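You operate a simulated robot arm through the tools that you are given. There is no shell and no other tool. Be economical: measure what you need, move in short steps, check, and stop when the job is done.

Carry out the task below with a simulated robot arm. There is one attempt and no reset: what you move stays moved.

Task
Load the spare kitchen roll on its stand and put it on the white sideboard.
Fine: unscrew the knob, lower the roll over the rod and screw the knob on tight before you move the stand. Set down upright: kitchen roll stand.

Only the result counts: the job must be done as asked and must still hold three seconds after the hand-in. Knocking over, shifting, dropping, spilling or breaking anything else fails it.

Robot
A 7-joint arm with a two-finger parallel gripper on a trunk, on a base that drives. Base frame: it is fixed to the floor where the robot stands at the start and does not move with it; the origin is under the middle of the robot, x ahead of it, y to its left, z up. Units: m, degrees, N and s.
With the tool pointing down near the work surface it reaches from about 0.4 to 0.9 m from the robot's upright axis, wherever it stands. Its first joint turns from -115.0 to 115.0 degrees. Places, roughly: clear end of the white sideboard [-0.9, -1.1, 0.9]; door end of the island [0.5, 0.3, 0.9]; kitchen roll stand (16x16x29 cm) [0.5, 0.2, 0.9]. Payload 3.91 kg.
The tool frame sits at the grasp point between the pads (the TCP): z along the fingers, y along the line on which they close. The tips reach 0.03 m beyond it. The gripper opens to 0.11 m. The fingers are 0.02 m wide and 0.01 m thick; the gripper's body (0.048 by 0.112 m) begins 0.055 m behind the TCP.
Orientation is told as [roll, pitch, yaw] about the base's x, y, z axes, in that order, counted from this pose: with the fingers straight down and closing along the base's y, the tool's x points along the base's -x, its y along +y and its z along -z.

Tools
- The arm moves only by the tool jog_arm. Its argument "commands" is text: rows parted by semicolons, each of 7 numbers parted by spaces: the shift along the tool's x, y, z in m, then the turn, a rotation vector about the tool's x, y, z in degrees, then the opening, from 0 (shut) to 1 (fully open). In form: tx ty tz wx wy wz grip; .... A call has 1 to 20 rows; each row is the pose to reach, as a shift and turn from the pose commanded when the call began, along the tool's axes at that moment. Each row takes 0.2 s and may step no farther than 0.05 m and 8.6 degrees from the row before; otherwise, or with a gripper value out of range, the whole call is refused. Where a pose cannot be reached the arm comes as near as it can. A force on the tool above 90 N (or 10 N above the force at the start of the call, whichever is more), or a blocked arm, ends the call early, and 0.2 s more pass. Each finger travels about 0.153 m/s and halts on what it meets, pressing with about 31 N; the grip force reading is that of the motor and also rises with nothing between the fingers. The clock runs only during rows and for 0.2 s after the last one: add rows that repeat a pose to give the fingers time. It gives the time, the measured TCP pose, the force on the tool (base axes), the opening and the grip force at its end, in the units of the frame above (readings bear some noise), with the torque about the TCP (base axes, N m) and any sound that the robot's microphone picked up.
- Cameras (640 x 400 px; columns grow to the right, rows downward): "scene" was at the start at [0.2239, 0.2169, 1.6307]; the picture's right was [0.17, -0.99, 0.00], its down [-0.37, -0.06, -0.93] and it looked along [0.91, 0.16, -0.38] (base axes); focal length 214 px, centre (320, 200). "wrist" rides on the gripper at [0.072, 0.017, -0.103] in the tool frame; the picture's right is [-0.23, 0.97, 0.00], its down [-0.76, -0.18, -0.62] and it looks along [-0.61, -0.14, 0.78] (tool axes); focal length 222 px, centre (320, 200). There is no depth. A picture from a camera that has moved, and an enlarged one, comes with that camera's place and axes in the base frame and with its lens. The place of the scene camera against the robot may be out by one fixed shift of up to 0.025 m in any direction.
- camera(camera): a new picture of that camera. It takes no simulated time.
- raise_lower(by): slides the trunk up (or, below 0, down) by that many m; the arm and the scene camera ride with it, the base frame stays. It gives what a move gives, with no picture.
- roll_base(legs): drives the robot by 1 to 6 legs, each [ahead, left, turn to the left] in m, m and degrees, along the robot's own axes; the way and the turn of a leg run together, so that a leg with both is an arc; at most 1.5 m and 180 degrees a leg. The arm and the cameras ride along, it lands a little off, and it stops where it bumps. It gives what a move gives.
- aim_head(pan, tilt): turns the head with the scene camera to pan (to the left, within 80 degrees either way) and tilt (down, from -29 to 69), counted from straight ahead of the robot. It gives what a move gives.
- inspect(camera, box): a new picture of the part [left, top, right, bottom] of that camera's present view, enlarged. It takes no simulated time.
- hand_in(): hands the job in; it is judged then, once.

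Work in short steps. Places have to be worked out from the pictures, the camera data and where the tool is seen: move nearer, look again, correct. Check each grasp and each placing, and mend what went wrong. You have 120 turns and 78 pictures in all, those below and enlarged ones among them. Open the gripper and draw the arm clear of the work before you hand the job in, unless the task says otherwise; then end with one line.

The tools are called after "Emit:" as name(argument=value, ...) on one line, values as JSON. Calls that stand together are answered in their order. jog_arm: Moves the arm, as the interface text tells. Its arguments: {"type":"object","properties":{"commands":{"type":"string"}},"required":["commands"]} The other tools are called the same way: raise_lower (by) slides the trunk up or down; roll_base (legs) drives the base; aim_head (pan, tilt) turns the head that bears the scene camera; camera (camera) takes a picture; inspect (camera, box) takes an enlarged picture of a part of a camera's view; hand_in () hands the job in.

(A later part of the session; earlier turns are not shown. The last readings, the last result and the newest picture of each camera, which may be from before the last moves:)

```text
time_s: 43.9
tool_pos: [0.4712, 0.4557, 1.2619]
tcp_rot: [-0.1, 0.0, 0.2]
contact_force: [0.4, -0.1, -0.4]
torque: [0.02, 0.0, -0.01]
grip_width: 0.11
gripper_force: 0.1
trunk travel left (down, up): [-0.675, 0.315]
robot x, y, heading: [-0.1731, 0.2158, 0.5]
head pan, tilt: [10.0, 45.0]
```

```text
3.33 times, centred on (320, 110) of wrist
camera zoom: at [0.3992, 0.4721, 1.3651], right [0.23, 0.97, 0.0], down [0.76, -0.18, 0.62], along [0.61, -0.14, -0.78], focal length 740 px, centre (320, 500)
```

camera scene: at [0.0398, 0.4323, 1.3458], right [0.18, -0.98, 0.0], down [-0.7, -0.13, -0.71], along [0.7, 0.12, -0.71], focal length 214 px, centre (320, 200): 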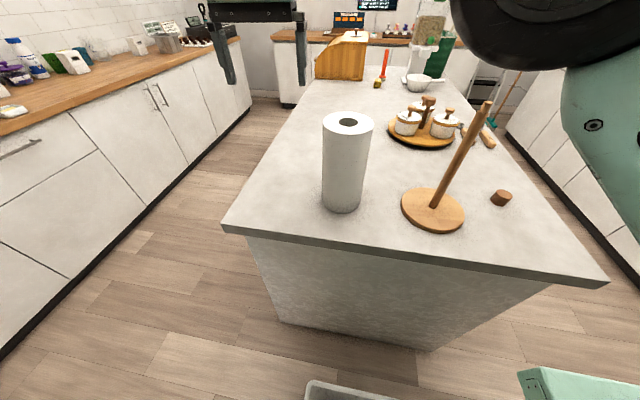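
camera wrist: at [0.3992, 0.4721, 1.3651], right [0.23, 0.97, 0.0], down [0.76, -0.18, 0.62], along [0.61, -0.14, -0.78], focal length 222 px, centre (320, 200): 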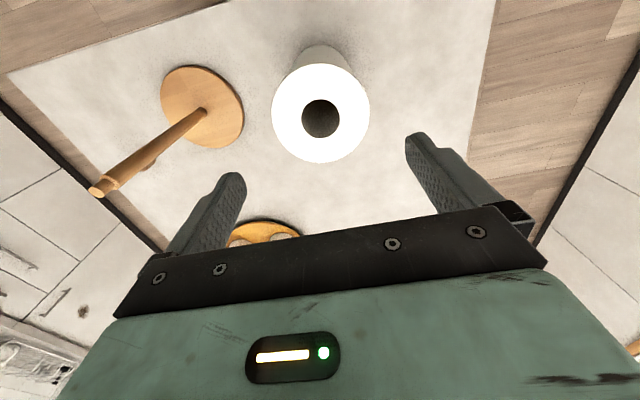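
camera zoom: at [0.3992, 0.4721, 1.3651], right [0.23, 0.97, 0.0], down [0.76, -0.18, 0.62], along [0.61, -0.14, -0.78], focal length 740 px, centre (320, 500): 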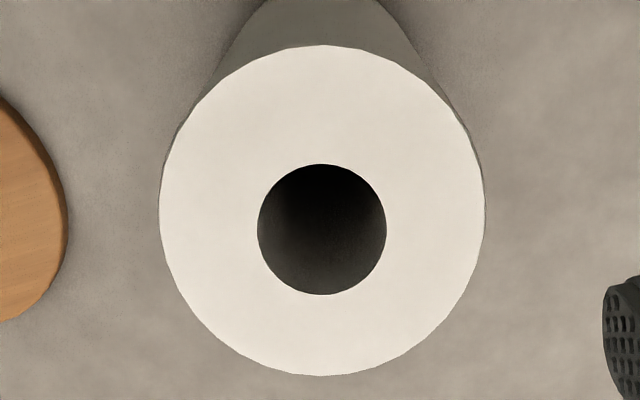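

The roll measures about 105.5 mm across, centred at (0.480, 0.4545), so it fits the 110 mm opening with about 2 mm a side. I'll lower until the tips are just above the top and check alignment.

Emit:
jog_arm(commands="-0.004 -0.001 0.03 0 0 0 1; -0.009 -0.001 0.06 0 0 0 1; -0.009 -0.001 0.085 0 0 0 1; -0.009 -0.001 0.1 0 0 0 1; -0.009 -0.001 0.1 0 0 0 1")

Emit:
camera(camera="wrist")

Emit:
camera(camera="scene")

```text
time_s: 45.0
tool_pos: [0.4796, 0.4541, 1.1655]
tcp_rot: [0.0, 0.0, -0.1]
contact_force: [0.2, -0.3, 1.4]
torque: [0.01, 0.0, 0.01]
grip_width: 0.1101
gripper_force: 0.1
trunk travel left (down, up): [-0.675, 0.315]
robot x, y, heading: [-0.1717, 0.2183, 0.3]
head pan, tilt: [10.0, 45.0]
```

```text
42 pictures are left
camera wrist: at [0.4073, 0.4707, 1.269], right [0.23, 0.97, 0.0], down [0.76, -0.18, 0.62], along [0.61, -0.14, -0.78], focal length 222 px, centre (320, 200)
```

wrist: 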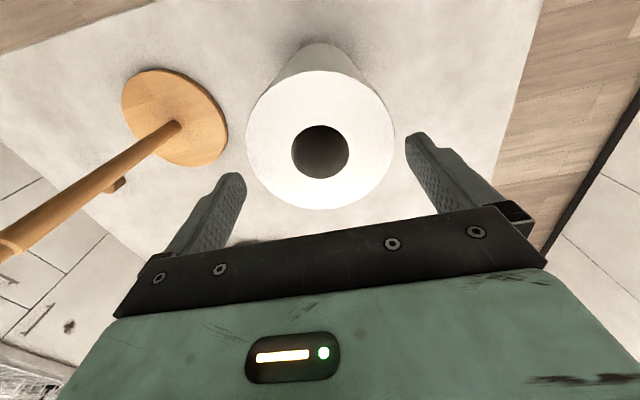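

```text
41 pictures are left
camera scene: at [0.0398, 0.4323, 1.3458], right [0.18, -0.98, 0.0], down [-0.7, -0.12, -0.71], along [0.7, 0.13, -0.71], focal length 214 px, centre (320, 200)
```

scene: 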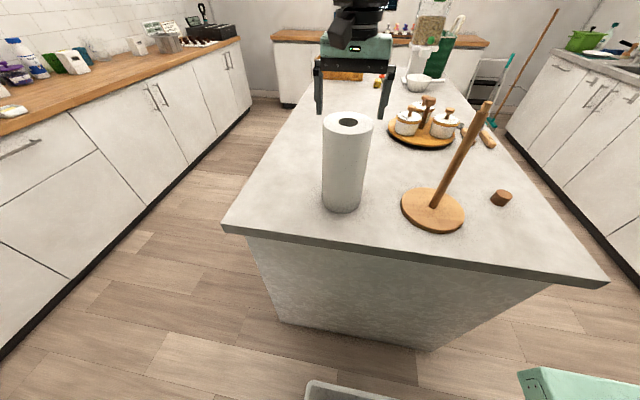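

Core centre rechecks at (0.480, 0.454, 1.12), which is centred in the gripper. I'll descend slowly over the roll.

Emit:
jog_arm(commands="0 0 0.012 0 0 0 1; 0 0 0.018 0 0 0 1; 0 0 0.024 0 0 0 1; 0 0 0.028 0 0 0 1")

Emit:
inspect(camera="wrist", box=[160, 70, 480, 270])

```text
time_s: 46.0
tool_pos: [0.4815, 0.4539, 1.1385]
tcp_rot: [0.0, 0.0, 0.1]
contact_force: [-0.1, -0.3, -0.5]
torque: [0.01, 0.0, -0.02]
grip_width: 0.11
gripper_force: 0.1
trunk travel left (down, up): [-0.675, 0.315]
robot x, y, heading: [-0.1717, 0.2189, 0.1]
head pan, tilt: [10.0, 45.0]
```

```text
2.00 times, centred on (320, 170) of wrist
camera zoom: at [0.409, 0.4705, 1.2412], right [0.23, 0.97, 0.0], down [0.76, -0.18, 0.62], along [0.61, -0.14, -0.78], focal length 444 px, centre (320, 260)
```

zoom: 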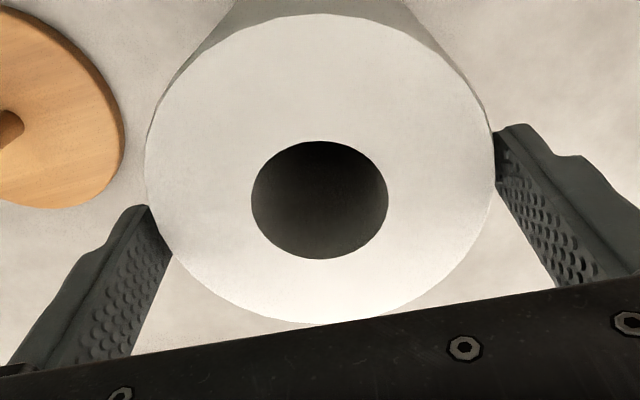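

The tips are past the top edge with no force. I'll go down to TCP 1.12 and close.

Emit:
jog_arm(commands="0 0 0.01 0 0 0 1; 0 0 0.0185 0 0 0 1; 0 0 0.0185 0 0 0 0.85; 0 0 0.0185 0 0 0 0.8; 0 0 0.0185 0 0 0 0.8")

Emit:
camera(camera="wrist")

```text
time_s: 47.2
tool_pos: [0.4798, 0.453, 1.1202]
tcp_rot: [0.0, -0.1, 0.1]
contact_force: [1.2, 2.6, 10.6]
torque: [0.04, -0.13, 0.07]
grip_width: 0.1042
gripper_force: 30.7
trunk travel left (down, up): [-0.675, 0.315]
robot x, y, heading: [-0.1698, 0.2159, 0.2]
head pan, tilt: [10.0, 45.0]
```

```text
39 pictures are left
camera wrist: at [0.4073, 0.47, 1.2246], right [0.23, 0.97, 0.0], down [0.76, -0.18, 0.62], along [0.61, -0.14, -0.78], focal length 222 px, centre (320, 200)
```

wrist: 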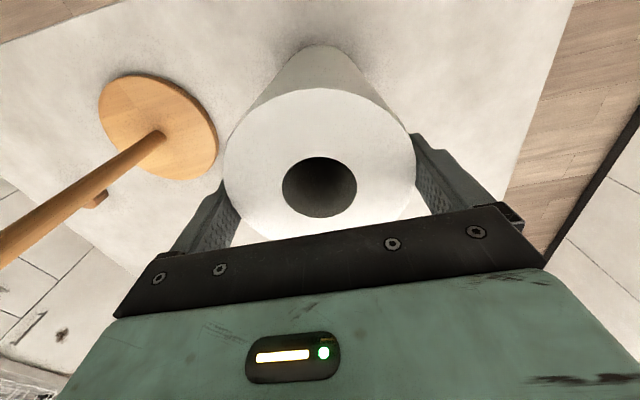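

The roll is held at 104 mm, centred within 1 mm. I'll lift it by the trunk so its bottom clears the rod tip (about 1.17).

Emit:
raise_lower(by=0.05)

Emit:
raise_lower(by=0.255)

Emit:
camera(camera="scene")

```text
time_s: 48.2
tool_pos: [0.4803, 0.4538, 1.1698]
tcp_rot: [-0.1, 0.0, 0.0]
contact_force: [0.5, 0.0, -1.0]
torque: [0.03, 0.01, -0.01]
grip_width: 0.1042
gripper_force: 31.1
trunk travel left (down, up): [-0.725, 0.265]
robot x, y, heading: [-0.1718, 0.2172, 0.1]
head pan, tilt: [10.0, 45.0]
```

```text
time_s: 50.8
tool_pos: [0.4814, 0.4528, 1.4261]
tcp_rot: [0.0, 0.0, 0.1]
contact_force: [0.4, -0.8, -0.8]
torque: [-0.01, -0.03, -0.02]
grip_width: 0.1043
gripper_force: 31.7
trunk travel left (down, up): [-0.98, 0.01]
robot x, y, heading: [-0.1718, 0.2157, 0.1]
head pan, tilt: [10.0, 45.0]
```

```text
38 pictures are left
camera scene: at [0.0399, 0.4323, 1.6507], right [0.18, -0.98, 0.0], down [-0.7, -0.13, -0.71], along [0.7, 0.12, -0.71], focal length 214 px, centre (320, 200)
```

scene: 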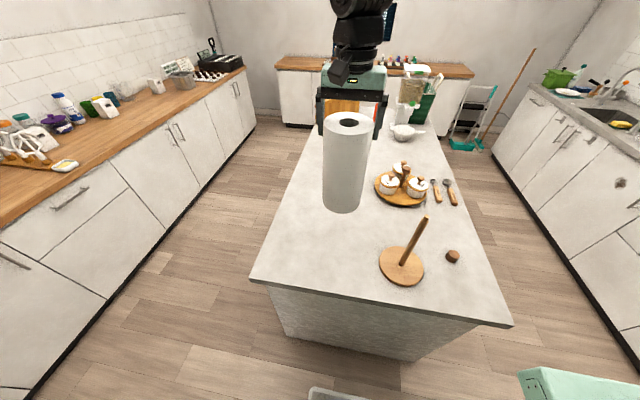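

Lifted cleanly. I'll move it sideways over the rod; the radial clearance is about 13 mm.

Emit:
jog_arm(commands="0 -0.04 0 0 0 0 0.8; 0 -0.08 0 0 0 0 0.8; 0 -0.12 0 0 0 0 0.8; 0 -0.16 0 0 0 0 0.8; 0 -0.2 0 0 0 0 0.8; 0 -0.2355 0 0 0 0 0.8; 0 -0.2355 0 0 0 0 0.8")

Emit:
camera(camera="scene")

Emit:
camera(camera="wrist")

```text
time_s: 52.4
tool_pos: [0.4792, 0.2179, 1.4252]
tcp_rot: [-0.1, 0.0, 0.1]
contact_force: [0.5, 0.4, -2.2]
torque: [0.03, 0.0, 0.02]
grip_width: 0.1043
gripper_force: 30.8
trunk travel left (down, up): [-0.98, 0.01]
robot x, y, heading: [-0.1729, 0.2143, 0.2]
head pan, tilt: [10.0, 45.0]
```

```text
37 pictures are left
camera scene: at [0.0398, 0.432, 1.6508], right [0.18, -0.98, 0.0], down [-0.7, -0.12, -0.71], along [0.7, 0.13, -0.71], focal length 214 px, centre (320, 200)
```

scene: 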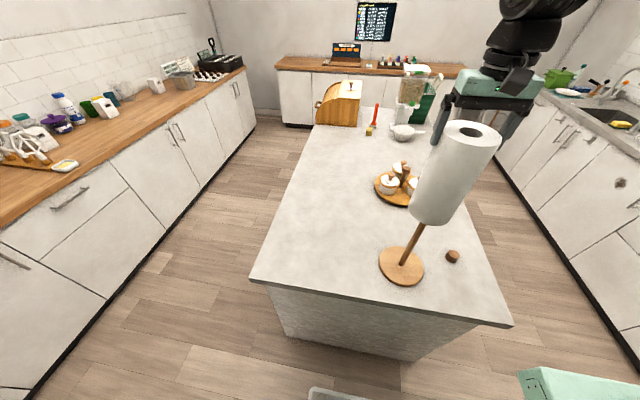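

```text
36 pictures are left
camera wrist: at [0.4066, 0.2355, 1.5293], right [0.23, 0.97, 0.0], down [0.76, -0.18, 0.62], along [0.61, -0.14, -0.78], focal length 222 px, centre (320, 200)
```

wrist: 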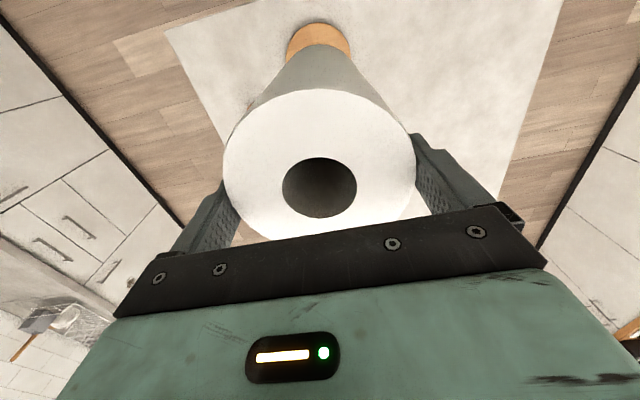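

I'll check axis alignment with an enlarged scene view before lowering.

Emit:
inspect(camera="scene", box=[344, 110, 552, 300])

```text
2.11 times, centred on (448, 205) of scene
camera zoom: at [0.0398, 0.432, 1.6508], right [0.18, -0.98, 0.0], down [-0.7, -0.12, -0.71], along [0.7, 0.13, -0.71], focal length 452 px, centre (50, 190)
```

zoom: 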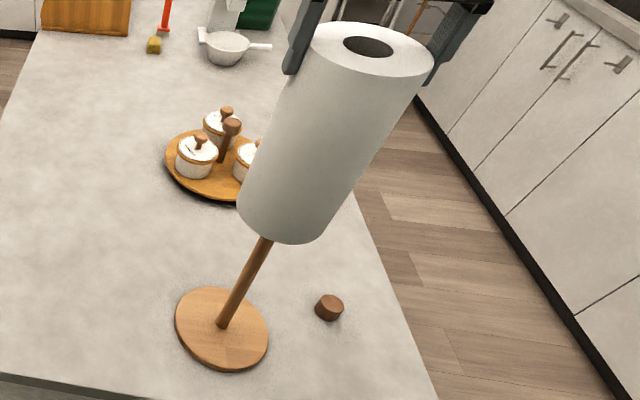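

Alignment is within a few mm, with the roll perhaps slightly to the right. I'll nudge +3 mm in y and lower stepwise.

Emit:
jog_arm(commands="0 0.003 0.01 0 0 0 0.8; 0 0.003 0.02 0 0 0 0.8; 0 0.003 0.03 0 0 0 0.8; 0 0.003 0.04 0 0 0 0.8; 0 0.003 0.05 0 0 0 0.8; 0 0.003 0.06 0 0 0 0.8")

Emit:
inspect(camera="scene", box=[344, 130, 552, 320])

```text
time_s: 53.8
tool_pos: [0.4794, 0.2214, 1.3654]
tcp_rot: [-0.1, 0.0, 0.1]
contact_force: [0.5, 0.1, -0.7]
torque: [-0.01, 0.0, -0.01]
grip_width: 0.1042
gripper_force: 30.6
trunk travel left (down, up): [-0.98, 0.01]
robot x, y, heading: [-0.1709, 0.2167, 0.1]
head pan, tilt: [10.0, 45.0]
```

```text
2.11 times, centred on (448, 225) of scene
camera zoom: at [0.0398, 0.4322, 1.6508], right [0.18, -0.98, 0.0], down [-0.7, -0.12, -0.71], along [0.7, 0.13, -0.71], focal length 452 px, centre (50, 147)
```

zoom: 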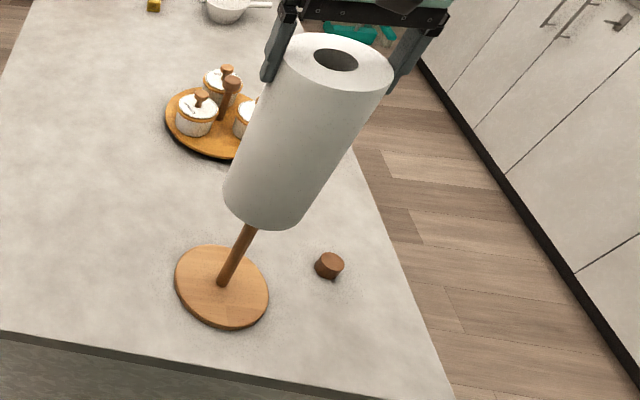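

The rod is entering with no contact force. I'll lower by the trunk.

Emit:
raise_lower(by=-0.12)

Emit:
raise_lower(by=-0.085)

Emit:
camera(camera="wrist")

Emit:
camera(camera="scene")

```text
time_s: 55.3
tool_pos: [0.4803, 0.22, 1.2455]
tcp_rot: [0.1, 0.0, 0.2]
contact_force: [-0.1, 0.8, -2.4]
torque: [0.0, 0.01, 0.03]
grip_width: 0.1038
gripper_force: 31.1
trunk travel left (down, up): [-0.86, 0.13]
robot x, y, heading: [-0.1742, 0.2156, -0.0]
head pan, tilt: [10.0, 45.0]
```

```text
time_s: 56.5
tool_pos: [0.4798, 0.2213, 1.1614]
tcp_rot: [0.0, 0.0, 0.2]
contact_force: [0.3, 0.6, -1.5]
torque: [0.04, 0.01, -0.01]
grip_width: 0.1042
gripper_force: 31.0
trunk travel left (down, up): [-0.775, 0.215]
robot x, y, heading: [-0.1707, 0.2115, 0.5]
head pan, tilt: [10.0, 45.0]
```

```text
33 pictures are left
camera wrist: at [0.4079, 0.2378, 1.2639], right [0.23, 0.97, 0.0], down [0.76, -0.18, 0.62], along [0.61, -0.14, -0.78], focal length 222 px, centre (320, 200)
```

wrist: 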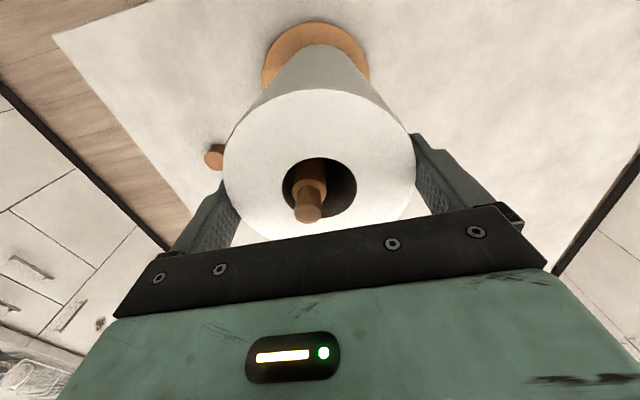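

```text
32 pictures are left
camera scene: at [0.0398, 0.4322, 1.4458], right [0.18, -0.98, 0.0], down [-0.7, -0.12, -0.71], along [0.7, 0.13, -0.71], focal length 214 px, centre (320, 200)
```

scene: 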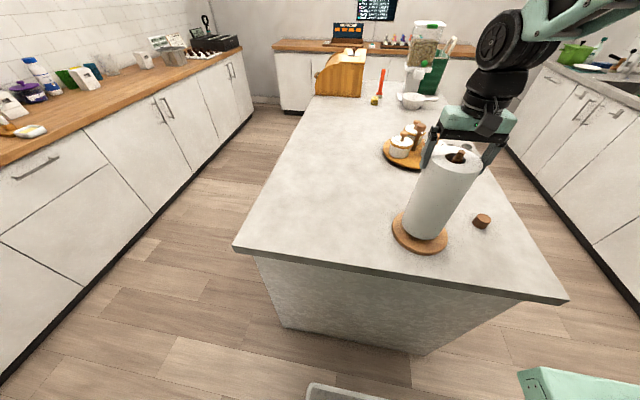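

The rod is in the core, about 5 mm off-centre. I'll recentre and lower the last 2.5 cm gently.

Emit:
jog_arm(commands="0 -0.003 0.004 0 0 0 0.8; 0 -0.005 0.008 0 0 0 0.8; 0 -0.005 0.012 0 0 0 0.8; 0 -0.005 0.016 0 0 0 0.8; 0 -0.005 0.02 0 0 0 0.8; 0 -0.005 0.022 0 0 0 0.8")

Emit:
inspect(camera="scene", box=[370, 190, 498, 270])

```text
time_s: 57.9
tool_pos: [0.4792, 0.2178, 1.1395]
tcp_rot: [-0.1, 0.0, 0.1]
contact_force: [-0.3, -0.4, -1.5]
torque: [0.0, 0.0, -0.02]
grip_width: 0.1041
gripper_force: 30.8
trunk travel left (down, up): [-0.775, 0.215]
robot x, y, heading: [-0.1727, 0.2156, 0.3]
head pan, tilt: [10.0, 45.0]
```

```text
5.00 times, centred on (434, 230) of scene
camera zoom: at [0.0398, 0.4322, 1.4458], right [0.18, -0.98, 0.0], down [-0.7, -0.12, -0.71], along [0.7, 0.13, -0.71], focal length 1072 px, centre (-250, 50)
```

zoom: 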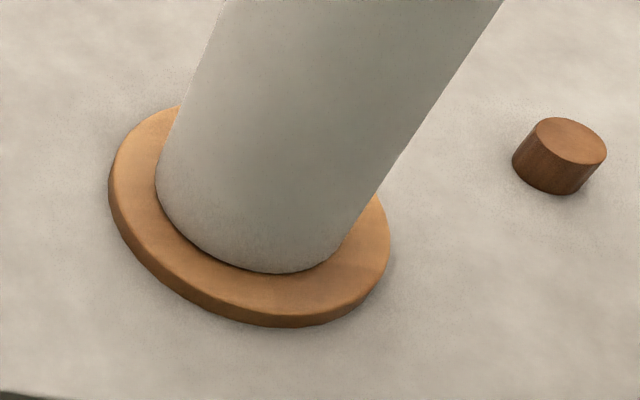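

Nearly seated. I'll creep down to contact.

Emit:
jog_arm(commands="0 0 0.002 0 0 0 0.8; 0 0 0.004 0 0 0 0.8; 0 0 0.006 0 0 0 0.8")

```text
time_s: 58.7
tool_pos: [0.4807, 0.216, 1.1336]
tcp_rot: [0.1, -0.4, 0.0]
contact_force: [-1.8, 1.1, 32.7]
torque: [-0.02, 0.0, -0.55]
grip_width: 0.1041
gripper_force: 31.0
trunk travel left (down, up): [-0.775, 0.215]
robot x, y, heading: [-0.1719, 0.2218, 0.1]
head pan, tilt: [10.0, 45.0]
```

Seated at TCP z 1.134 with 33 N. I'll ease off, open, and rise.

Emit:
jog_arm(commands="0 0 -0.003 0 0 0 0.8; 0 0 -0.003 0 0 0 1; 0 0 -0.003 0 0 0 1; 0 0 -0.01 0 0 0 1; 0 0 -0.02 0 0 0 1; 0 0 -0.04 0 0 0 1; 0 0 -0.07 0 0 0 1; 0 0 -0.11 0 0 0 1; 0 0 -0.15 0 0 0 1")

Emit:
camera(camera="wrist")

Emit:
inspect(camera="scene", box=[330, 100, 570, 270])

```text
time_s: 60.7
tool_pos: [0.4801, 0.2162, 1.2837]
tcp_rot: [0.0, 0.0, 0.1]
contact_force: [-0.5, 0.3, -0.2]
torque: [-0.02, 0.03, 0.0]
grip_width: 0.1099
gripper_force: 0.0
trunk travel left (down, up): [-0.775, 0.215]
robot x, y, heading: [-0.1698, 0.219, 0.1]
head pan, tilt: [10.0, 45.0]
```

```text
30 pictures are left
camera wrist: at [0.4076, 0.2331, 1.3875], right [0.23, 0.97, 0.0], down [0.76, -0.18, 0.62], along [0.61, -0.14, -0.78], focal length 222 px, centre (320, 200)
```

wrist: 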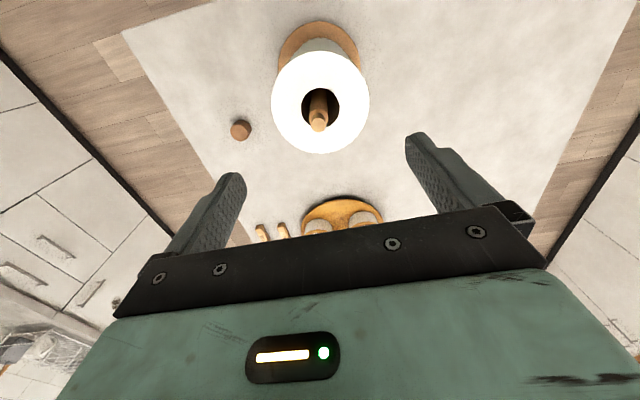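

```text
2.35 times, centred on (450, 185) of scene
camera zoom: at [0.04, 0.4323, 1.4457], right [0.18, -0.98, 0.0], down [-0.7, -0.13, -0.71], along [0.7, 0.13, -0.71], focal length 505 px, centre (14, 235)
```

zoom: 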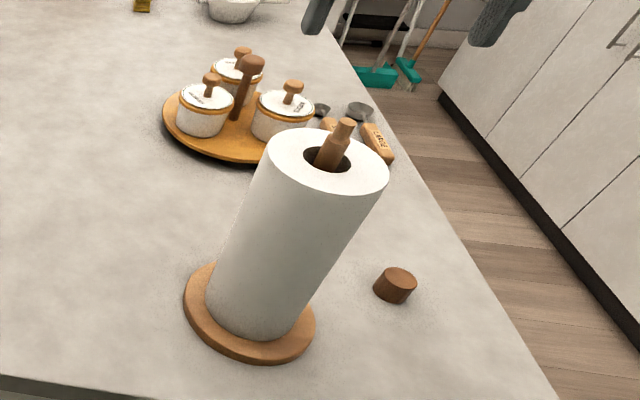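

The roll is loaded, and the rod tip is at about (0.480, 0.216, 1.175). I'll drive back right by 0.217 m to the base position where the ±136° wrist range was proven.

Emit:
roll_base(legs=[[0, -0.217, 0]])

Emit:
jog_arm(commands="0 0 0 0 0 -8.5 1; 0 0 0 0 0 -17 1; 0 0 0 0 0 -25.5 1; 0 0 0 0 0 -34 1; 0 0 0 0 0 -42.5 1; 0 0 0 0 0 -51 1; 0 0 0 0 0 -59.5 1; 0 0 0 0 0 -68 1; 0 0 0 0 0 -76.5 1; 0 0 0 0 0 -85 1; 0 0 0 0 0 -93.5 1; 0 0 0 0 0 -102 1; 0 0 0 0 0 -110.5 1; 0 0 0 0 0 -119 1; 0 0 0 0 0 -127.5 1; 0 0 0 0 0 -136 1")

```text
time_s: 62.4
tool_pos: [0.4795, -0.0073, 1.2838]
tcp_rot: [0.0, 0.1, -0.3]
contact_force: [0.0, -0.5, -0.9]
torque: [-0.05, 0.01, -0.01]
grip_width: 0.11
gripper_force: 0.0
trunk travel left (down, up): [-0.775, 0.215]
robot x, y, heading: [-0.1703, -0.0039, -0.4]
head pan, tilt: [10.0, 45.0]
```

```text
time_s: 65.8
tool_pos: [0.4789, -0.0073, 1.2826]
tcp_rot: [-0.1, 0.1, 135.8]
contact_force: [-0.4, 0.4, 0.4]
torque: [-0.01, -0.01, -0.01]
grip_width: 0.11
gripper_force: 0.1
trunk travel left (down, up): [-0.775, 0.215]
robot x, y, heading: [-0.1722, -0.005, 0.1]
head pan, tilt: [10.0, 45.0]
```

I'll move over the knob and descend to z ≈ 1.03 for a look.

Emit:
jog_arm(commands="0.013 -0.036 0.02 0 0 0 0.7; 0.0258 -0.0711 0.04 0 0 0 0.7; 0.0258 -0.0711 0.085 0 0 0 0.7; 0.0258 -0.0711 0.13 0 0 0 0.7; 0.0258 -0.0711 0.175 0 0 0 0.7; 0.0258 -0.0711 0.22 0 0 0 0.7; 0.0258 -0.0711 0.25 0 0 0 0.7; 0.0258 -0.0711 0.25 0 0 0 0.7")

Emit:
camera(camera="wrist")

```text
time_s: 67.6
tool_pos: [0.5496, 0.0272, 1.0347]
tcp_rot: [0.0, 0.1, 135.6]
contact_force: [-0.1, -0.4, -0.3]
torque: [-0.01, 0.02, 0.0]
grip_width: 0.077
gripper_force: 0.1
trunk travel left (down, up): [-0.775, 0.215]
robot x, y, heading: [-0.1732, -0.0047, -0.1]
head pan, tilt: [10.0, 45.0]
```

```text
28 pictures are left
camera wrist: at [0.5886, -0.0353, 1.1382], right [-0.84, -0.54, 0.0], down [-0.42, 0.66, 0.62], along [-0.33, 0.52, -0.78], focal length 222 px, centre (320, 200)
```

wrist: 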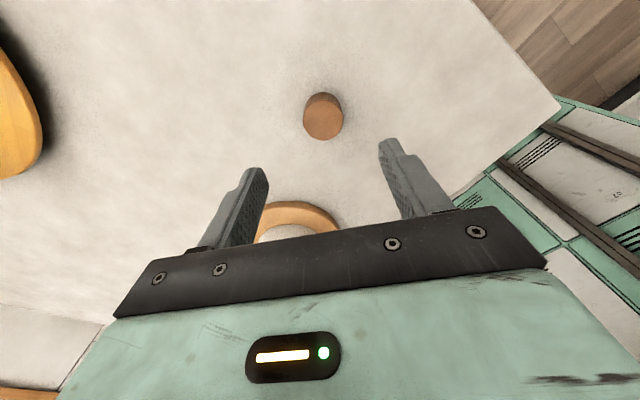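

The knob looks slightly off from where I released it, so I'll enlarge to check before descending.

Emit:
inspect(camera="wrist", box=[272, 80, 368, 140])

```text
6.67 times, centred on (320, 110) of wrist
camera zoom: at [0.5886, -0.0353, 1.1382], right [-0.84, -0.54, 0.0], down [-0.42, 0.66, 0.62], along [-0.33, 0.52, -0.78], focal length 1481 px, centre (320, 800)
```

zoom: 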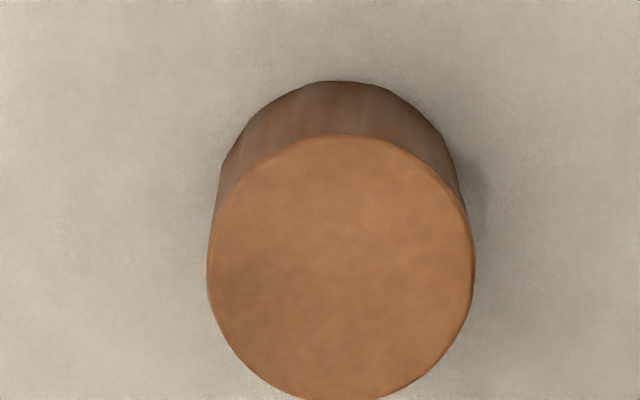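

The knob is about +5 mm in tool x and +4.5 mm in tool y from the TCP. I'll correct, descend to the same grip height, and check before closing.

Emit:
jog_arm(commands="0.005 0.0045 0.03 0 0 0 0.7; 0.005 0.0045 0.06 0 0 0 0.7; 0.005 0.0045 0.085 0 0 0 0.7; 0.005 0.0045 0.1 0 0 0 0.7; 0.005 0.0045 0.1 0 0 0 0.7")

Emit:
camera(camera="wrist")

```text
time_s: 68.8
tool_pos: [0.5497, 0.0178, 0.933]
tcp_rot: [0.0, 0.0, 135.7]
contact_force: [0.3, 0.3, -0.3]
torque: [-0.01, -0.01, -0.04]
grip_width: 0.077
gripper_force: 0.1
trunk travel left (down, up): [-0.775, 0.215]
robot x, y, heading: [-0.1751, -0.0035, -0.0]
head pan, tilt: [10.0, 45.0]
```

```text
26 pictures are left
camera wrist: at [0.589, -0.0438, 1.0362], right [-0.84, -0.54, 0.0], down [-0.42, 0.66, 0.62], along [-0.33, 0.52, -0.78], focal length 222 px, centre (320, 200)
```

wrist: 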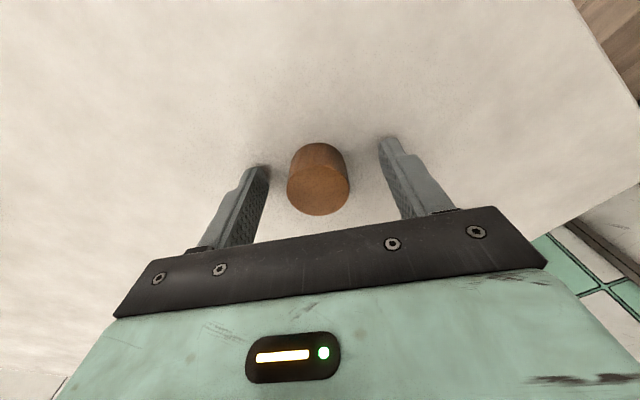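

Alignment is good. I'll nudge 3 mm in tool x and close.

Emit:
jog_arm(commands="0.003 -0.001 0 0 0 0 0.7; 0.003 -0.001 0 0 0 0 0.45; 0.003 -0.001 0 0 0 0 0.2; 0.003 -0.001 0 0 0 0 0.2; 0.003 -0.001 -0.04 0 0 0 0.2")

Emit:
camera(camera="wrist")

```text
time_s: 70.0
tool_pos: [0.5494, 0.018, 0.9745]
tcp_rot: [0.0, 0.0, 135.7]
contact_force: [0.6, -0.7, 0.0]
torque: [-0.01, 0.02, -0.02]
grip_width: 0.0367
gripper_force: 31.5
trunk travel left (down, up): [-0.775, 0.215]
robot x, y, heading: [-0.1722, -0.0018, -0.5]
head pan, tilt: [10.0, 45.0]
```

```text
25 pictures are left
camera wrist: at [0.5899, -0.0439, 1.0771], right [-0.84, -0.54, 0.0], down [-0.42, 0.66, 0.62], along [-0.34, 0.52, -0.78], focal length 222 px, centre (320, 200)
```

wrist: 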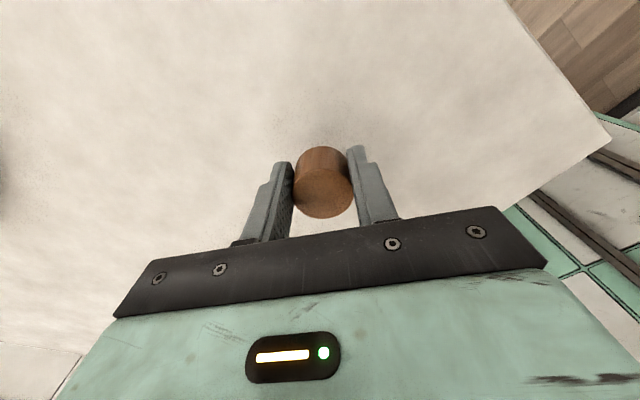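

Gripped and centred. I'll lift and carry it over the rod.

Emit:
jog_arm(commands="0 0 -0.048 0 0 0 0.2; 0 0 -0.096 0 0 0 0.2; 0 0 -0.144 0 0 0 0.2; 0 0 -0.192 0 0 0 0.2; 0 0 -0.24 0 0 0 0.2; 0 0 -0.275 0 0 0 0.2; -0.0375 -0.0187 -0.275 0 0 0 0.2; -0.075 -0.0374 -0.275 0 0 0 0.2; -0.1125 -0.0561 -0.275 0 0 0 0.2; -0.15 -0.0749 -0.275 0 0 0 0.2; -0.1876 -0.0936 -0.275 0 0 0 0.2; -0.1876 -0.0936 -0.275 0 0 0 0.2")

Emit:
inspect(camera="wrist", box=[224, 60, 416, 180])

Emit:
camera(camera="scene")

```text
time_s: 72.6
tool_pos: [0.4825, 0.2162, 1.2477]
tcp_rot: [-0.1, 0.1, 135.6]
contact_force: [0.4, -0.2, -0.7]
torque: [0.0, 0.01, 0.03]
grip_width: 0.0365
gripper_force: 31.5
trunk travel left (down, up): [-0.775, 0.215]
robot x, y, heading: [-0.173, -0.0025, -0.4]
head pan, tilt: [10.0, 45.0]
```

```text
3.33 times, centred on (320, 120) of wrist
camera zoom: at [0.5226, 0.153, 1.3515], right [-0.84, -0.54, 0.0], down [-0.42, 0.66, 0.62], along [-0.33, 0.52, -0.78], focal length 740 px, centre (320, 467)
```

zoom: 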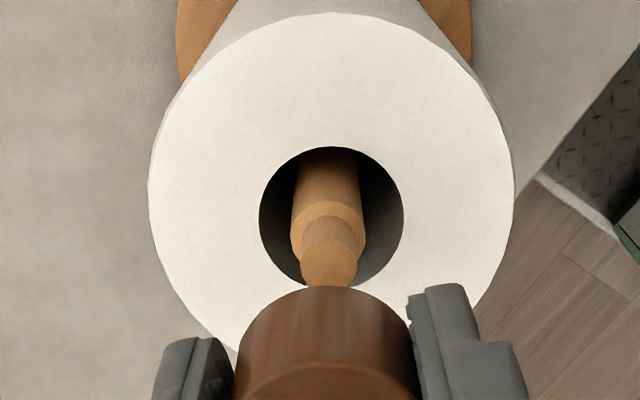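

```text
23 pictures are left
camera scene: at [0.0412, 0.2122, 1.4458], right [0.17, -0.99, 0.0], down [-0.7, -0.12, -0.71], along [0.7, 0.12, -0.71], focal length 214 px, centre (320, 200)
```

scene: 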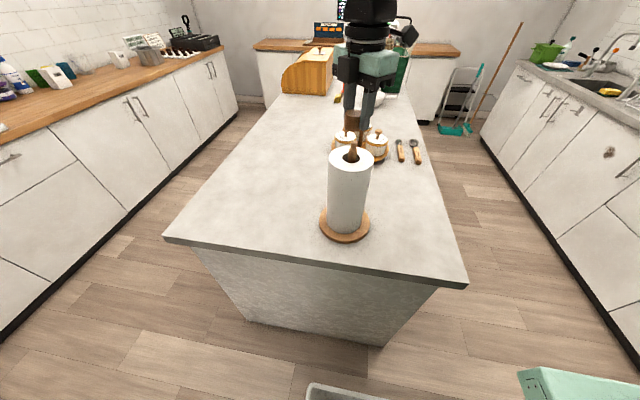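

Lateral alignment is within about 1 mm. I'll lower to just above the rod tip and check from the scene camera.

Emit:
jog_arm(commands="0 0.001 0.012 0 0 0 0.2; 0 0.001 0.024 0 0 0 0.2; 0 0.001 0.028 0 0 0 0.2; 0 0.001 0.028 0 0 0 0.2")

Emit:
inspect(camera="scene", box=[316, 100, 396, 150])

Emit:
inspect(camera="wrist", box=[256, 100, 384, 180])

```text
time_s: 73.6
tool_pos: [0.4816, 0.2146, 1.219]
tcp_rot: [0.0, 0.0, 135.6]
contact_force: [0.7, 0.2, -0.3]
torque: [0.02, -0.02, 0.02]
grip_width: 0.0361
gripper_force: 30.9
trunk travel left (down, up): [-0.775, 0.215]
robot x, y, heading: [-0.1696, -0.005, -0.1]
head pan, tilt: [10.0, 45.0]
```

```text
8.00 times, centred on (356, 125) of scene
camera zoom: at [0.0412, 0.2122, 1.4458], right [0.17, -0.99, 0.0], down [-0.7, -0.12, -0.71], along [0.7, 0.12, -0.71], focal length 1716 px, centre (32, 800)
```

zoom: 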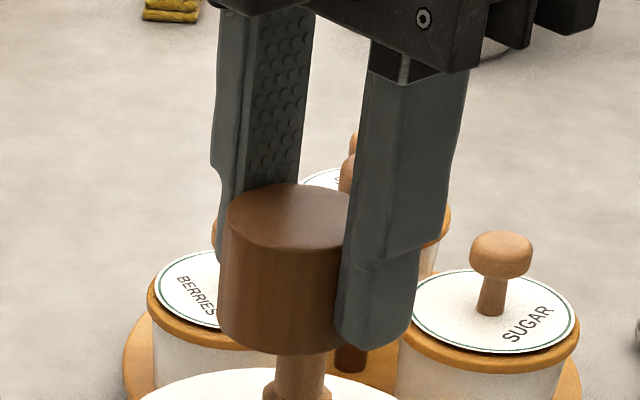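

```text
5.00 times, centred on (320, 140) of wrist
camera zoom: at [0.5218, 0.152, 1.323], right [-0.84, -0.54, 0.0], down [-0.42, 0.66, 0.62], along [-0.34, 0.52, -0.78], focal length 1111 px, centre (320, 500)
```

zoom: 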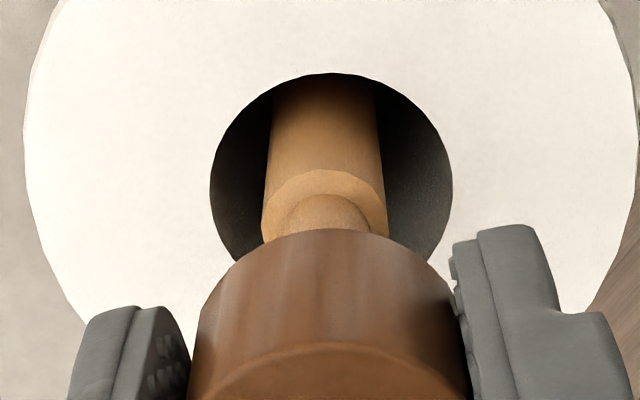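

The wrist view aligns well, but the scene view suggests the rod is about 5 mm towards +tool x from the knob axis. I'll shift 5 mm that way and re-inspect.

Emit:
jog_arm(commands="0.005 0 0 0 0 0 0.2; 0.005 0 0 0 0 0 0.2")

Emit:
inspect(camera="scene", box=[316, 110, 396, 160])

Emit:
inspect(camera="wrist", box=[256, 120, 384, 200])

```text
time_s: 74.2
tool_pos: [0.4862, 0.2117, 1.2202]
tcp_rot: [0.0, 0.1, 135.7]
contact_force: [0.3, 0.2, 0.2]
torque: [0.01, -0.01, 0.01]
grip_width: 0.0363
gripper_force: 31.2
trunk travel left (down, up): [-0.775, 0.215]
robot x, y, heading: [-0.1697, -0.003, -0.1]
head pan, tilt: [10.0, 45.0]
```

```text
8.00 times, centred on (356, 135) of scene
camera zoom: at [0.0412, 0.2122, 1.4458], right [0.17, -0.99, 0.0], down [-0.7, -0.12, -0.71], along [0.7, 0.12, -0.71], focal length 1716 px, centre (32, 720)
```

zoom: 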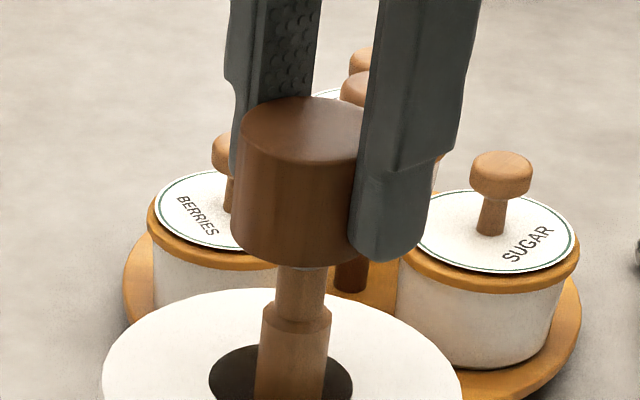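

```text
5.00 times, centred on (320, 160) of wrist
camera zoom: at [0.5257, 0.1486, 1.3234], right [-0.84, -0.54, 0.0], down [-0.42, 0.66, 0.62], along [-0.33, 0.52, -0.78], focal length 1111 px, centre (320, 400)
```

zoom: 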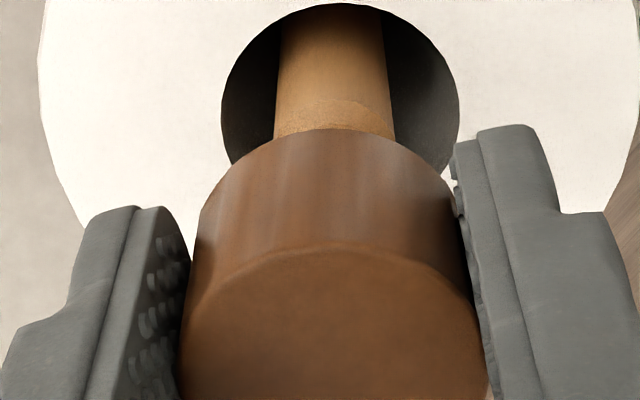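

Closer: the scene view still shows about 3.5 mm remaining in the same direction, and the wrist view is aligned. I'll shift 4 mm more and recheck.

Emit:
jog_arm(commands="0.004 0 0.002 0 0 0 0.2; 0.004 0 0.002 0 0 0 0.2")

Emit:
inspect(camera="scene", box=[316, 110, 396, 160])

```text
time_s: 74.8
tool_pos: [0.489, 0.2088, 1.218]
tcp_rot: [0.0, 0.1, 135.7]
contact_force: [-0.1, 0.7, -0.4]
torque: [0.0, -0.01, -0.01]
grip_width: 0.0365
gripper_force: 31.3
trunk travel left (down, up): [-0.775, 0.215]
robot x, y, heading: [-0.1722, -0.0008, -0.3]
head pan, tilt: [10.0, 45.0]
```

```text
8.00 times, centred on (356, 135) of scene
camera zoom: at [0.0412, 0.2122, 1.4458], right [0.17, -0.99, 0.0], down [-0.7, -0.12, -0.71], along [0.7, 0.12, -0.71], focal length 1716 px, centre (32, 720)
```

zoom: 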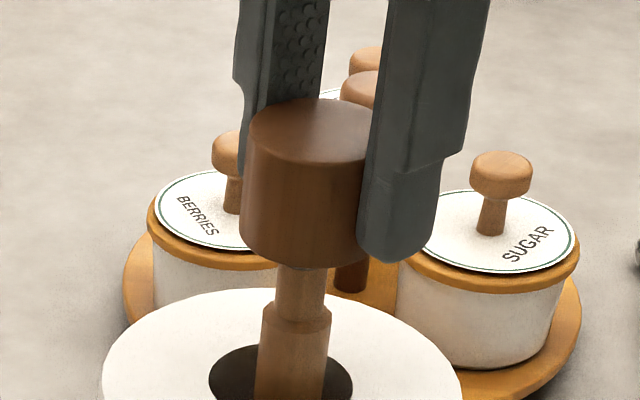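

Aligned within about 1 mm. I'll lower gently onto the tenon and watch the forces.

Emit:
jog_arm(commands="0 0 0.004 0 0 0 0.2; 0 0 0.008 0 0 0 0.2; 0 0 0.011 0 0 0 0.2; 0 0 0.014 0 0 0 0.2")

```text
time_s: 75.8
tool_pos: [0.4875, 0.2095, 1.2121]
tcp_rot: [-0.6, 0.1, 135.6]
contact_force: [-0.3, 0.0, 17.4]
torque: [-0.18, 0.51, 0.08]
grip_width: 0.0364
gripper_force: 31.1
trunk travel left (down, up): [-0.775, 0.215]
robot x, y, heading: [-0.1705, -0.0016, -0.0]
head pan, tilt: [10.0, 45.0]
```

It contacts the tenon tip rather than entering. I'll back up 2 mm and measure alignment more finely from both views.

Emit:
jog_arm(commands="0 0 -0.003 0 0 0 0.2; 0 0 -0.0085 0 0 0 0.2; 0 0 -0.0085 0 0 0 0.2")

Emit:
inspect(camera="scene", box=[335, 120, 383, 150])

Emit:
inspect(camera="wrist", box=[272, 110, 368, 170])

```text
time_s: 76.6
tool_pos: [0.4892, 0.2085, 1.2112]
tcp_rot: [0.2, 0.0, 135.8]
contact_force: [-0.5, 0.6, -7.8]
torque: [-0.07, -0.03, 0.02]
grip_width: 0.036
gripper_force: 31.3
trunk travel left (down, up): [-0.775, 0.215]
robot x, y, heading: [-0.1734, -0.0024, -0.3]
head pan, tilt: [10.0, 45.0]
```

```text
13.33 times, centred on (359, 135) of scene
camera zoom: at [0.0415, 0.2123, 1.4456], right [0.17, -0.99, 0.0], down [-0.7, -0.12, -0.71], along [0.7, 0.12, -0.71], focal length 2860 px, centre (-200, 1067)
```

zoom: 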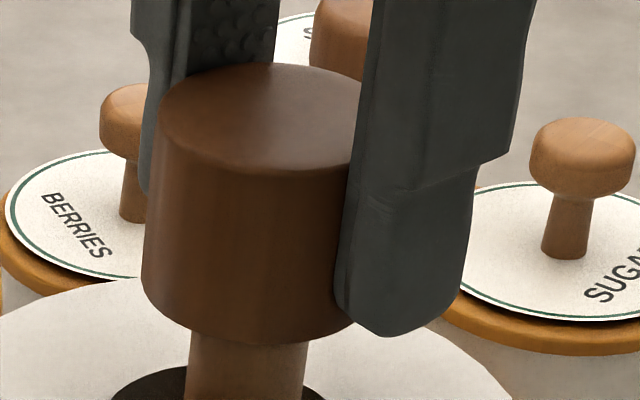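

```text
6.67 times, centred on (320, 140) of wrist
camera zoom: at [0.5289, 0.1467, 1.3159], right [-0.84, -0.54, 0.0], down [-0.42, 0.66, 0.62], along [-0.34, 0.52, -0.78], focal length 1481 px, centre (320, 600)
```

zoom: 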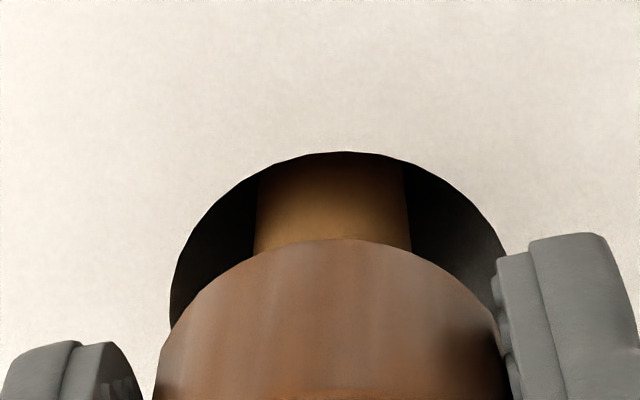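

The knob now sits on the rod's shoulder with −7.8 N on the tool, so it appears to have engaged and the stand may be hanging slightly off the table. I'll check the base.

Emit:
inspect(camera="scene", box=[280, 110, 420, 250])

```text
2.86 times, centred on (350, 180) of scene
camera zoom: at [0.0415, 0.2123, 1.4456], right [0.17, -0.99, 0.0], down [-0.7, -0.12, -0.71], along [0.7, 0.12, -0.71], focal length 613 px, centre (234, 257)
```

zoom: 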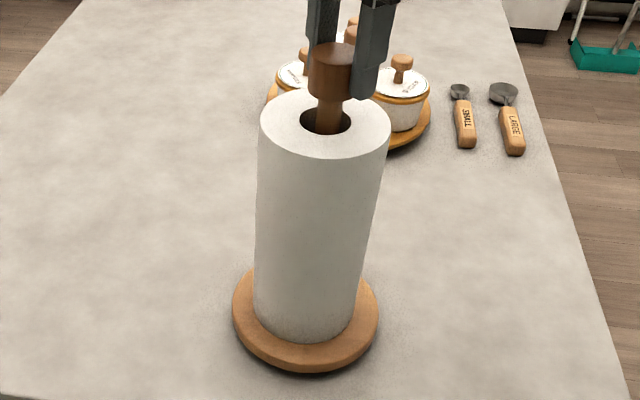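

The stand does hang from the engaged knob with a soft shadow under the base. I'll lower it gently until the base carries its own weight.

Emit:
jog_arm(commands="0 0 0.004 0 0 0 0.2; 0 0 0.008 0 0 0 0.2; 0 0 0.012 0 0 0 0.2; 0 0 0.015 0 0 0 0.2; 0 0 0.018 0 0 0 0.2; 0 0 0.018 0 0 0 0.2")

```text
time_s: 78.0
tool_pos: [0.488, 0.2083, 1.1968]
tcp_rot: [-0.2, 0.1, 135.7]
contact_force: [-3.7, 1.3, 21.2]
torque: [-0.25, 0.43, 0.0]
grip_width: 0.0365
gripper_force: 31.0
trunk travel left (down, up): [-0.775, 0.215]
robot x, y, heading: [-0.1746, -0.0022, -0.2]
head pan, tilt: [10.0, 45.0]
```

The base is down, pressing at 21 N. I'll ease off 2 mm and start screwing clockwise, following down slightly.

Emit:
jog_arm(commands="0 0 -0.002 0 0 0 0.2; 0 0 -0.002 0 0 8.5 0.2; 0 0 -0.002 0 0 17 0.2; 0 0 -0.002 0 0 25.5 0.2; 0 0 -0.002 0 0 34 0.2; 0 0 -0.0018 0 0 42.5 0.2; 0 0 -0.0016 0 0 51 0.2; 0 0 -0.0014 0 0 59.5 0.2; 0 0 -0.0012 0 0 68 0.2")

Emit:
inspect(camera="scene", box=[280, 110, 420, 250])

```text
time_s: 80.0
tool_pos: [0.4863, 0.2092, 1.1977]
tcp_rot: [-0.2, -0.2, 67.4]
contact_force: [3.5, 8.5, 19.3]
torque: [0.72, -0.21, 0.0]
grip_width: 0.0363
gripper_force: 31.2
trunk travel left (down, up): [-0.775, 0.215]
robot x, y, heading: [-0.1712, -0.0031, -0.4]
head pan, tilt: [10.0, 45.0]
```

```text
2.86 times, centred on (350, 180) of scene
camera zoom: at [0.0408, 0.2125, 1.4459], right [0.17, -0.99, 0.0], down [-0.7, -0.12, -0.71], along [0.7, 0.12, -0.71], focal length 613 px, centre (234, 257)
```

zoom: 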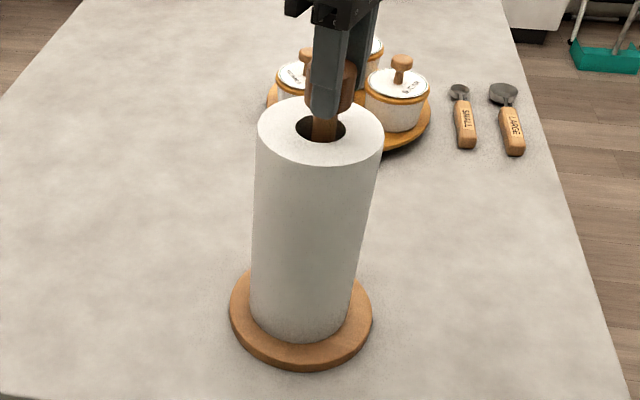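

The knob is about 8–9 mm off the tool axis, so turning drags the rod sideways. I'll release it (the thread and base hold it), then re-grip centred.

Emit:
jog_arm(commands="0 0 0 0 0 0 0.4; 0 0 0 0 0 0 0.55; 0 0 0 0 0 0 0.8; 0 0 0 0 0 0 0.8; 0 0 0 0 0 0 0.8")

Emit:
camera(camera="wrist")

```text
time_s: 81.2
tool_pos: [0.4875, 0.208, 1.1957]
tcp_rot: [0.0, 0.0, 67.7]
contact_force: [0.5, -0.6, 0.4]
torque: [0.0, 0.05, -0.04]
grip_width: 0.0878
gripper_force: 0.1
trunk travel left (down, up): [-0.775, 0.215]
robot x, y, heading: [-0.1717, -0.0009, -0.1]
head pan, tilt: [10.0, 45.0]
```

```text
13 pictures are left
camera wrist: at [0.4446, 0.1486, 1.2995], right [-0.81, 0.58, 0.0], down [0.45, 0.64, 0.62], along [0.36, 0.51, -0.78], focal length 222 px, centre (320, 200)
```

wrist: 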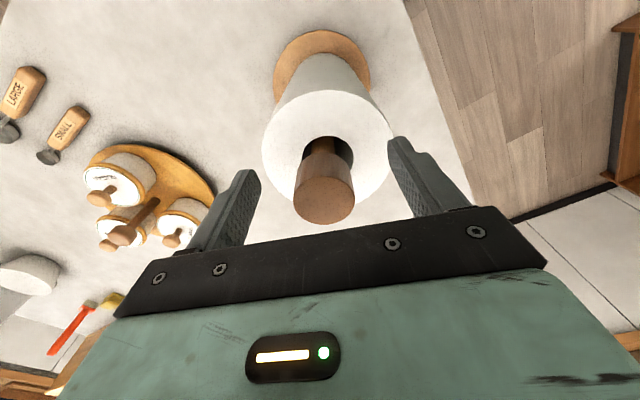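

I estimate the knob at tool (−6, +1) mm with its top about 2 mm above the TCP. I'll centre on it, rewind to yaw 136° with fingers open, and look.

Emit:
jog_arm(commands="-0.006 0.001 0 0 0 0 0.8; -0.006 0.001 0 0 0 -8.5 0.8; -0.006 0.001 0 0 0 -17 0.8; -0.006 0.001 0 0 0 -25.5 0.8; -0.006 0.001 0 0 0 -34 0.8; -0.006 0.001 0 0 0 -42.5 0.8; -0.006 0.001 0 0 0 -51 0.8; -0.006 0.001 0 0 0 -59.5 0.8; -0.006 0.001 0 0 0 -68 0.8; -0.006 0.001 0.002 0 0 -68 0.8")

Emit:
camera(camera="wrist")

```text
time_s: 83.4
tool_pos: [0.4897, 0.2153, 1.1942]
tcp_rot: [0.0, 0.1, 135.9]
contact_force: [-0.2, 0.4, -0.1]
torque: [0.01, 0.04, 0.05]
grip_width: 0.0879
gripper_force: 0.2
trunk travel left (down, up): [-0.775, 0.215]
robot x, y, heading: [-0.1719, -0.002, -0.3]
head pan, tilt: [10.0, 45.0]
```

```text
12 pictures are left
camera wrist: at [0.5292, 0.1523, 1.2977], right [-0.84, -0.54, 0.0], down [-0.42, 0.66, 0.62], along [-0.34, 0.52, -0.78], focal length 222 px, centre (320, 200)
```

wrist: 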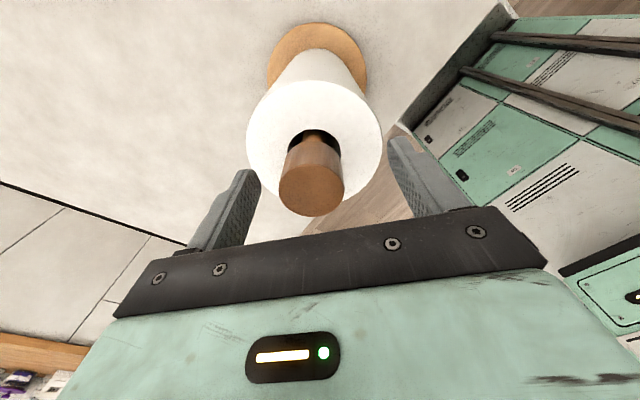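

Triangulating the two views puts the knob at (0.4917, 0.2194), top at 1.192. I'll correct by (−1.4, −4.3) mm, lower 4 mm and grip.

Emit:
jog_arm(commands="-0.0014 -0.0043 0 0 0 0 0.8; -0.0014 -0.0043 0.004 0 0 0 0.8; -0.0014 -0.0043 0.004 0 0 0 0.5; -0.0014 -0.0043 0.004 0 0 0 0.38; -0.0014 -0.0043 0.004 0 0 0 0.2; -0.0014 -0.0043 0.004 0 0 0 0.2")

Emit:
inspect(camera="wrist", box=[224, 90, 416, 210])

```text
time_s: 84.8
tool_pos: [0.4924, 0.2182, 1.1906]
tcp_rot: [0.0, 0.2, 135.7]
contact_force: [1.5, 1.1, 0.2]
torque: [0.06, -0.06, 0.01]
grip_width: 0.0365
gripper_force: 31.1
trunk travel left (down, up): [-0.775, 0.215]
robot x, y, heading: [-0.174, 0.0007, -0.2]
head pan, tilt: [10.0, 45.0]
```

```text
3.33 times, centred on (320, 150) of wrist
camera zoom: at [0.5319, 0.156, 1.2943], right [-0.84, -0.54, 0.0], down [-0.42, 0.66, 0.62], along [-0.33, 0.52, -0.78], focal length 740 px, centre (320, 367)
```

zoom: 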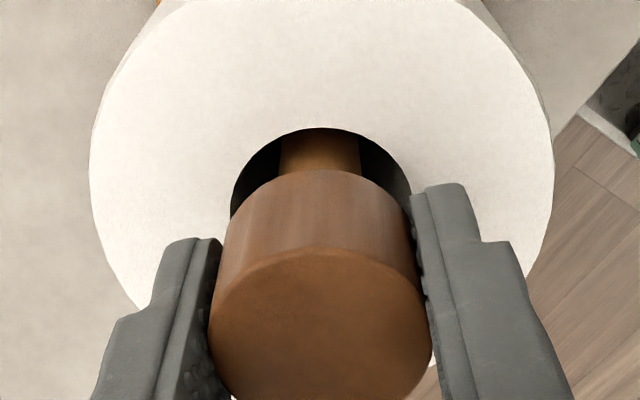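

Gripped with low side force. I'll turn clockwise 102° and watch the forces.

Emit:
jog_arm(commands="0 0 0 0 0 8.5 0.2; 0 0 0 0 0 17 0.2; 0 0 0 0 0 25.5 0.2; 0 0 0 0 0 34 0.2; 0 0 0 0 0 42.5 0.2; 0 0 0 0 0 51 0.2; 0 0 0 0 0 59.5 0.2; 0 0 0 0 0 68 0.2; 0 0 0 0 0 76.5 0.2; 0 0 0 0 0 85 0.2; 0 0 0 0 0 93.5 0.2; 0 0 0 0 0 102 0.2")

```text
time_s: 87.4
tool_pos: [0.4929, 0.2192, 1.1902]
tcp_rot: [-0.1, 0.1, 33.5]
contact_force: [0.9, -1.9, 1.1]
torque: [0.02, -0.04, -0.01]
grip_width: 0.0364
gripper_force: 31.0
trunk travel left (down, up): [-0.775, 0.215]
robot x, y, heading: [-0.169, -0.0039, -0.1]
head pan, tilt: [10.0, 45.0]
```

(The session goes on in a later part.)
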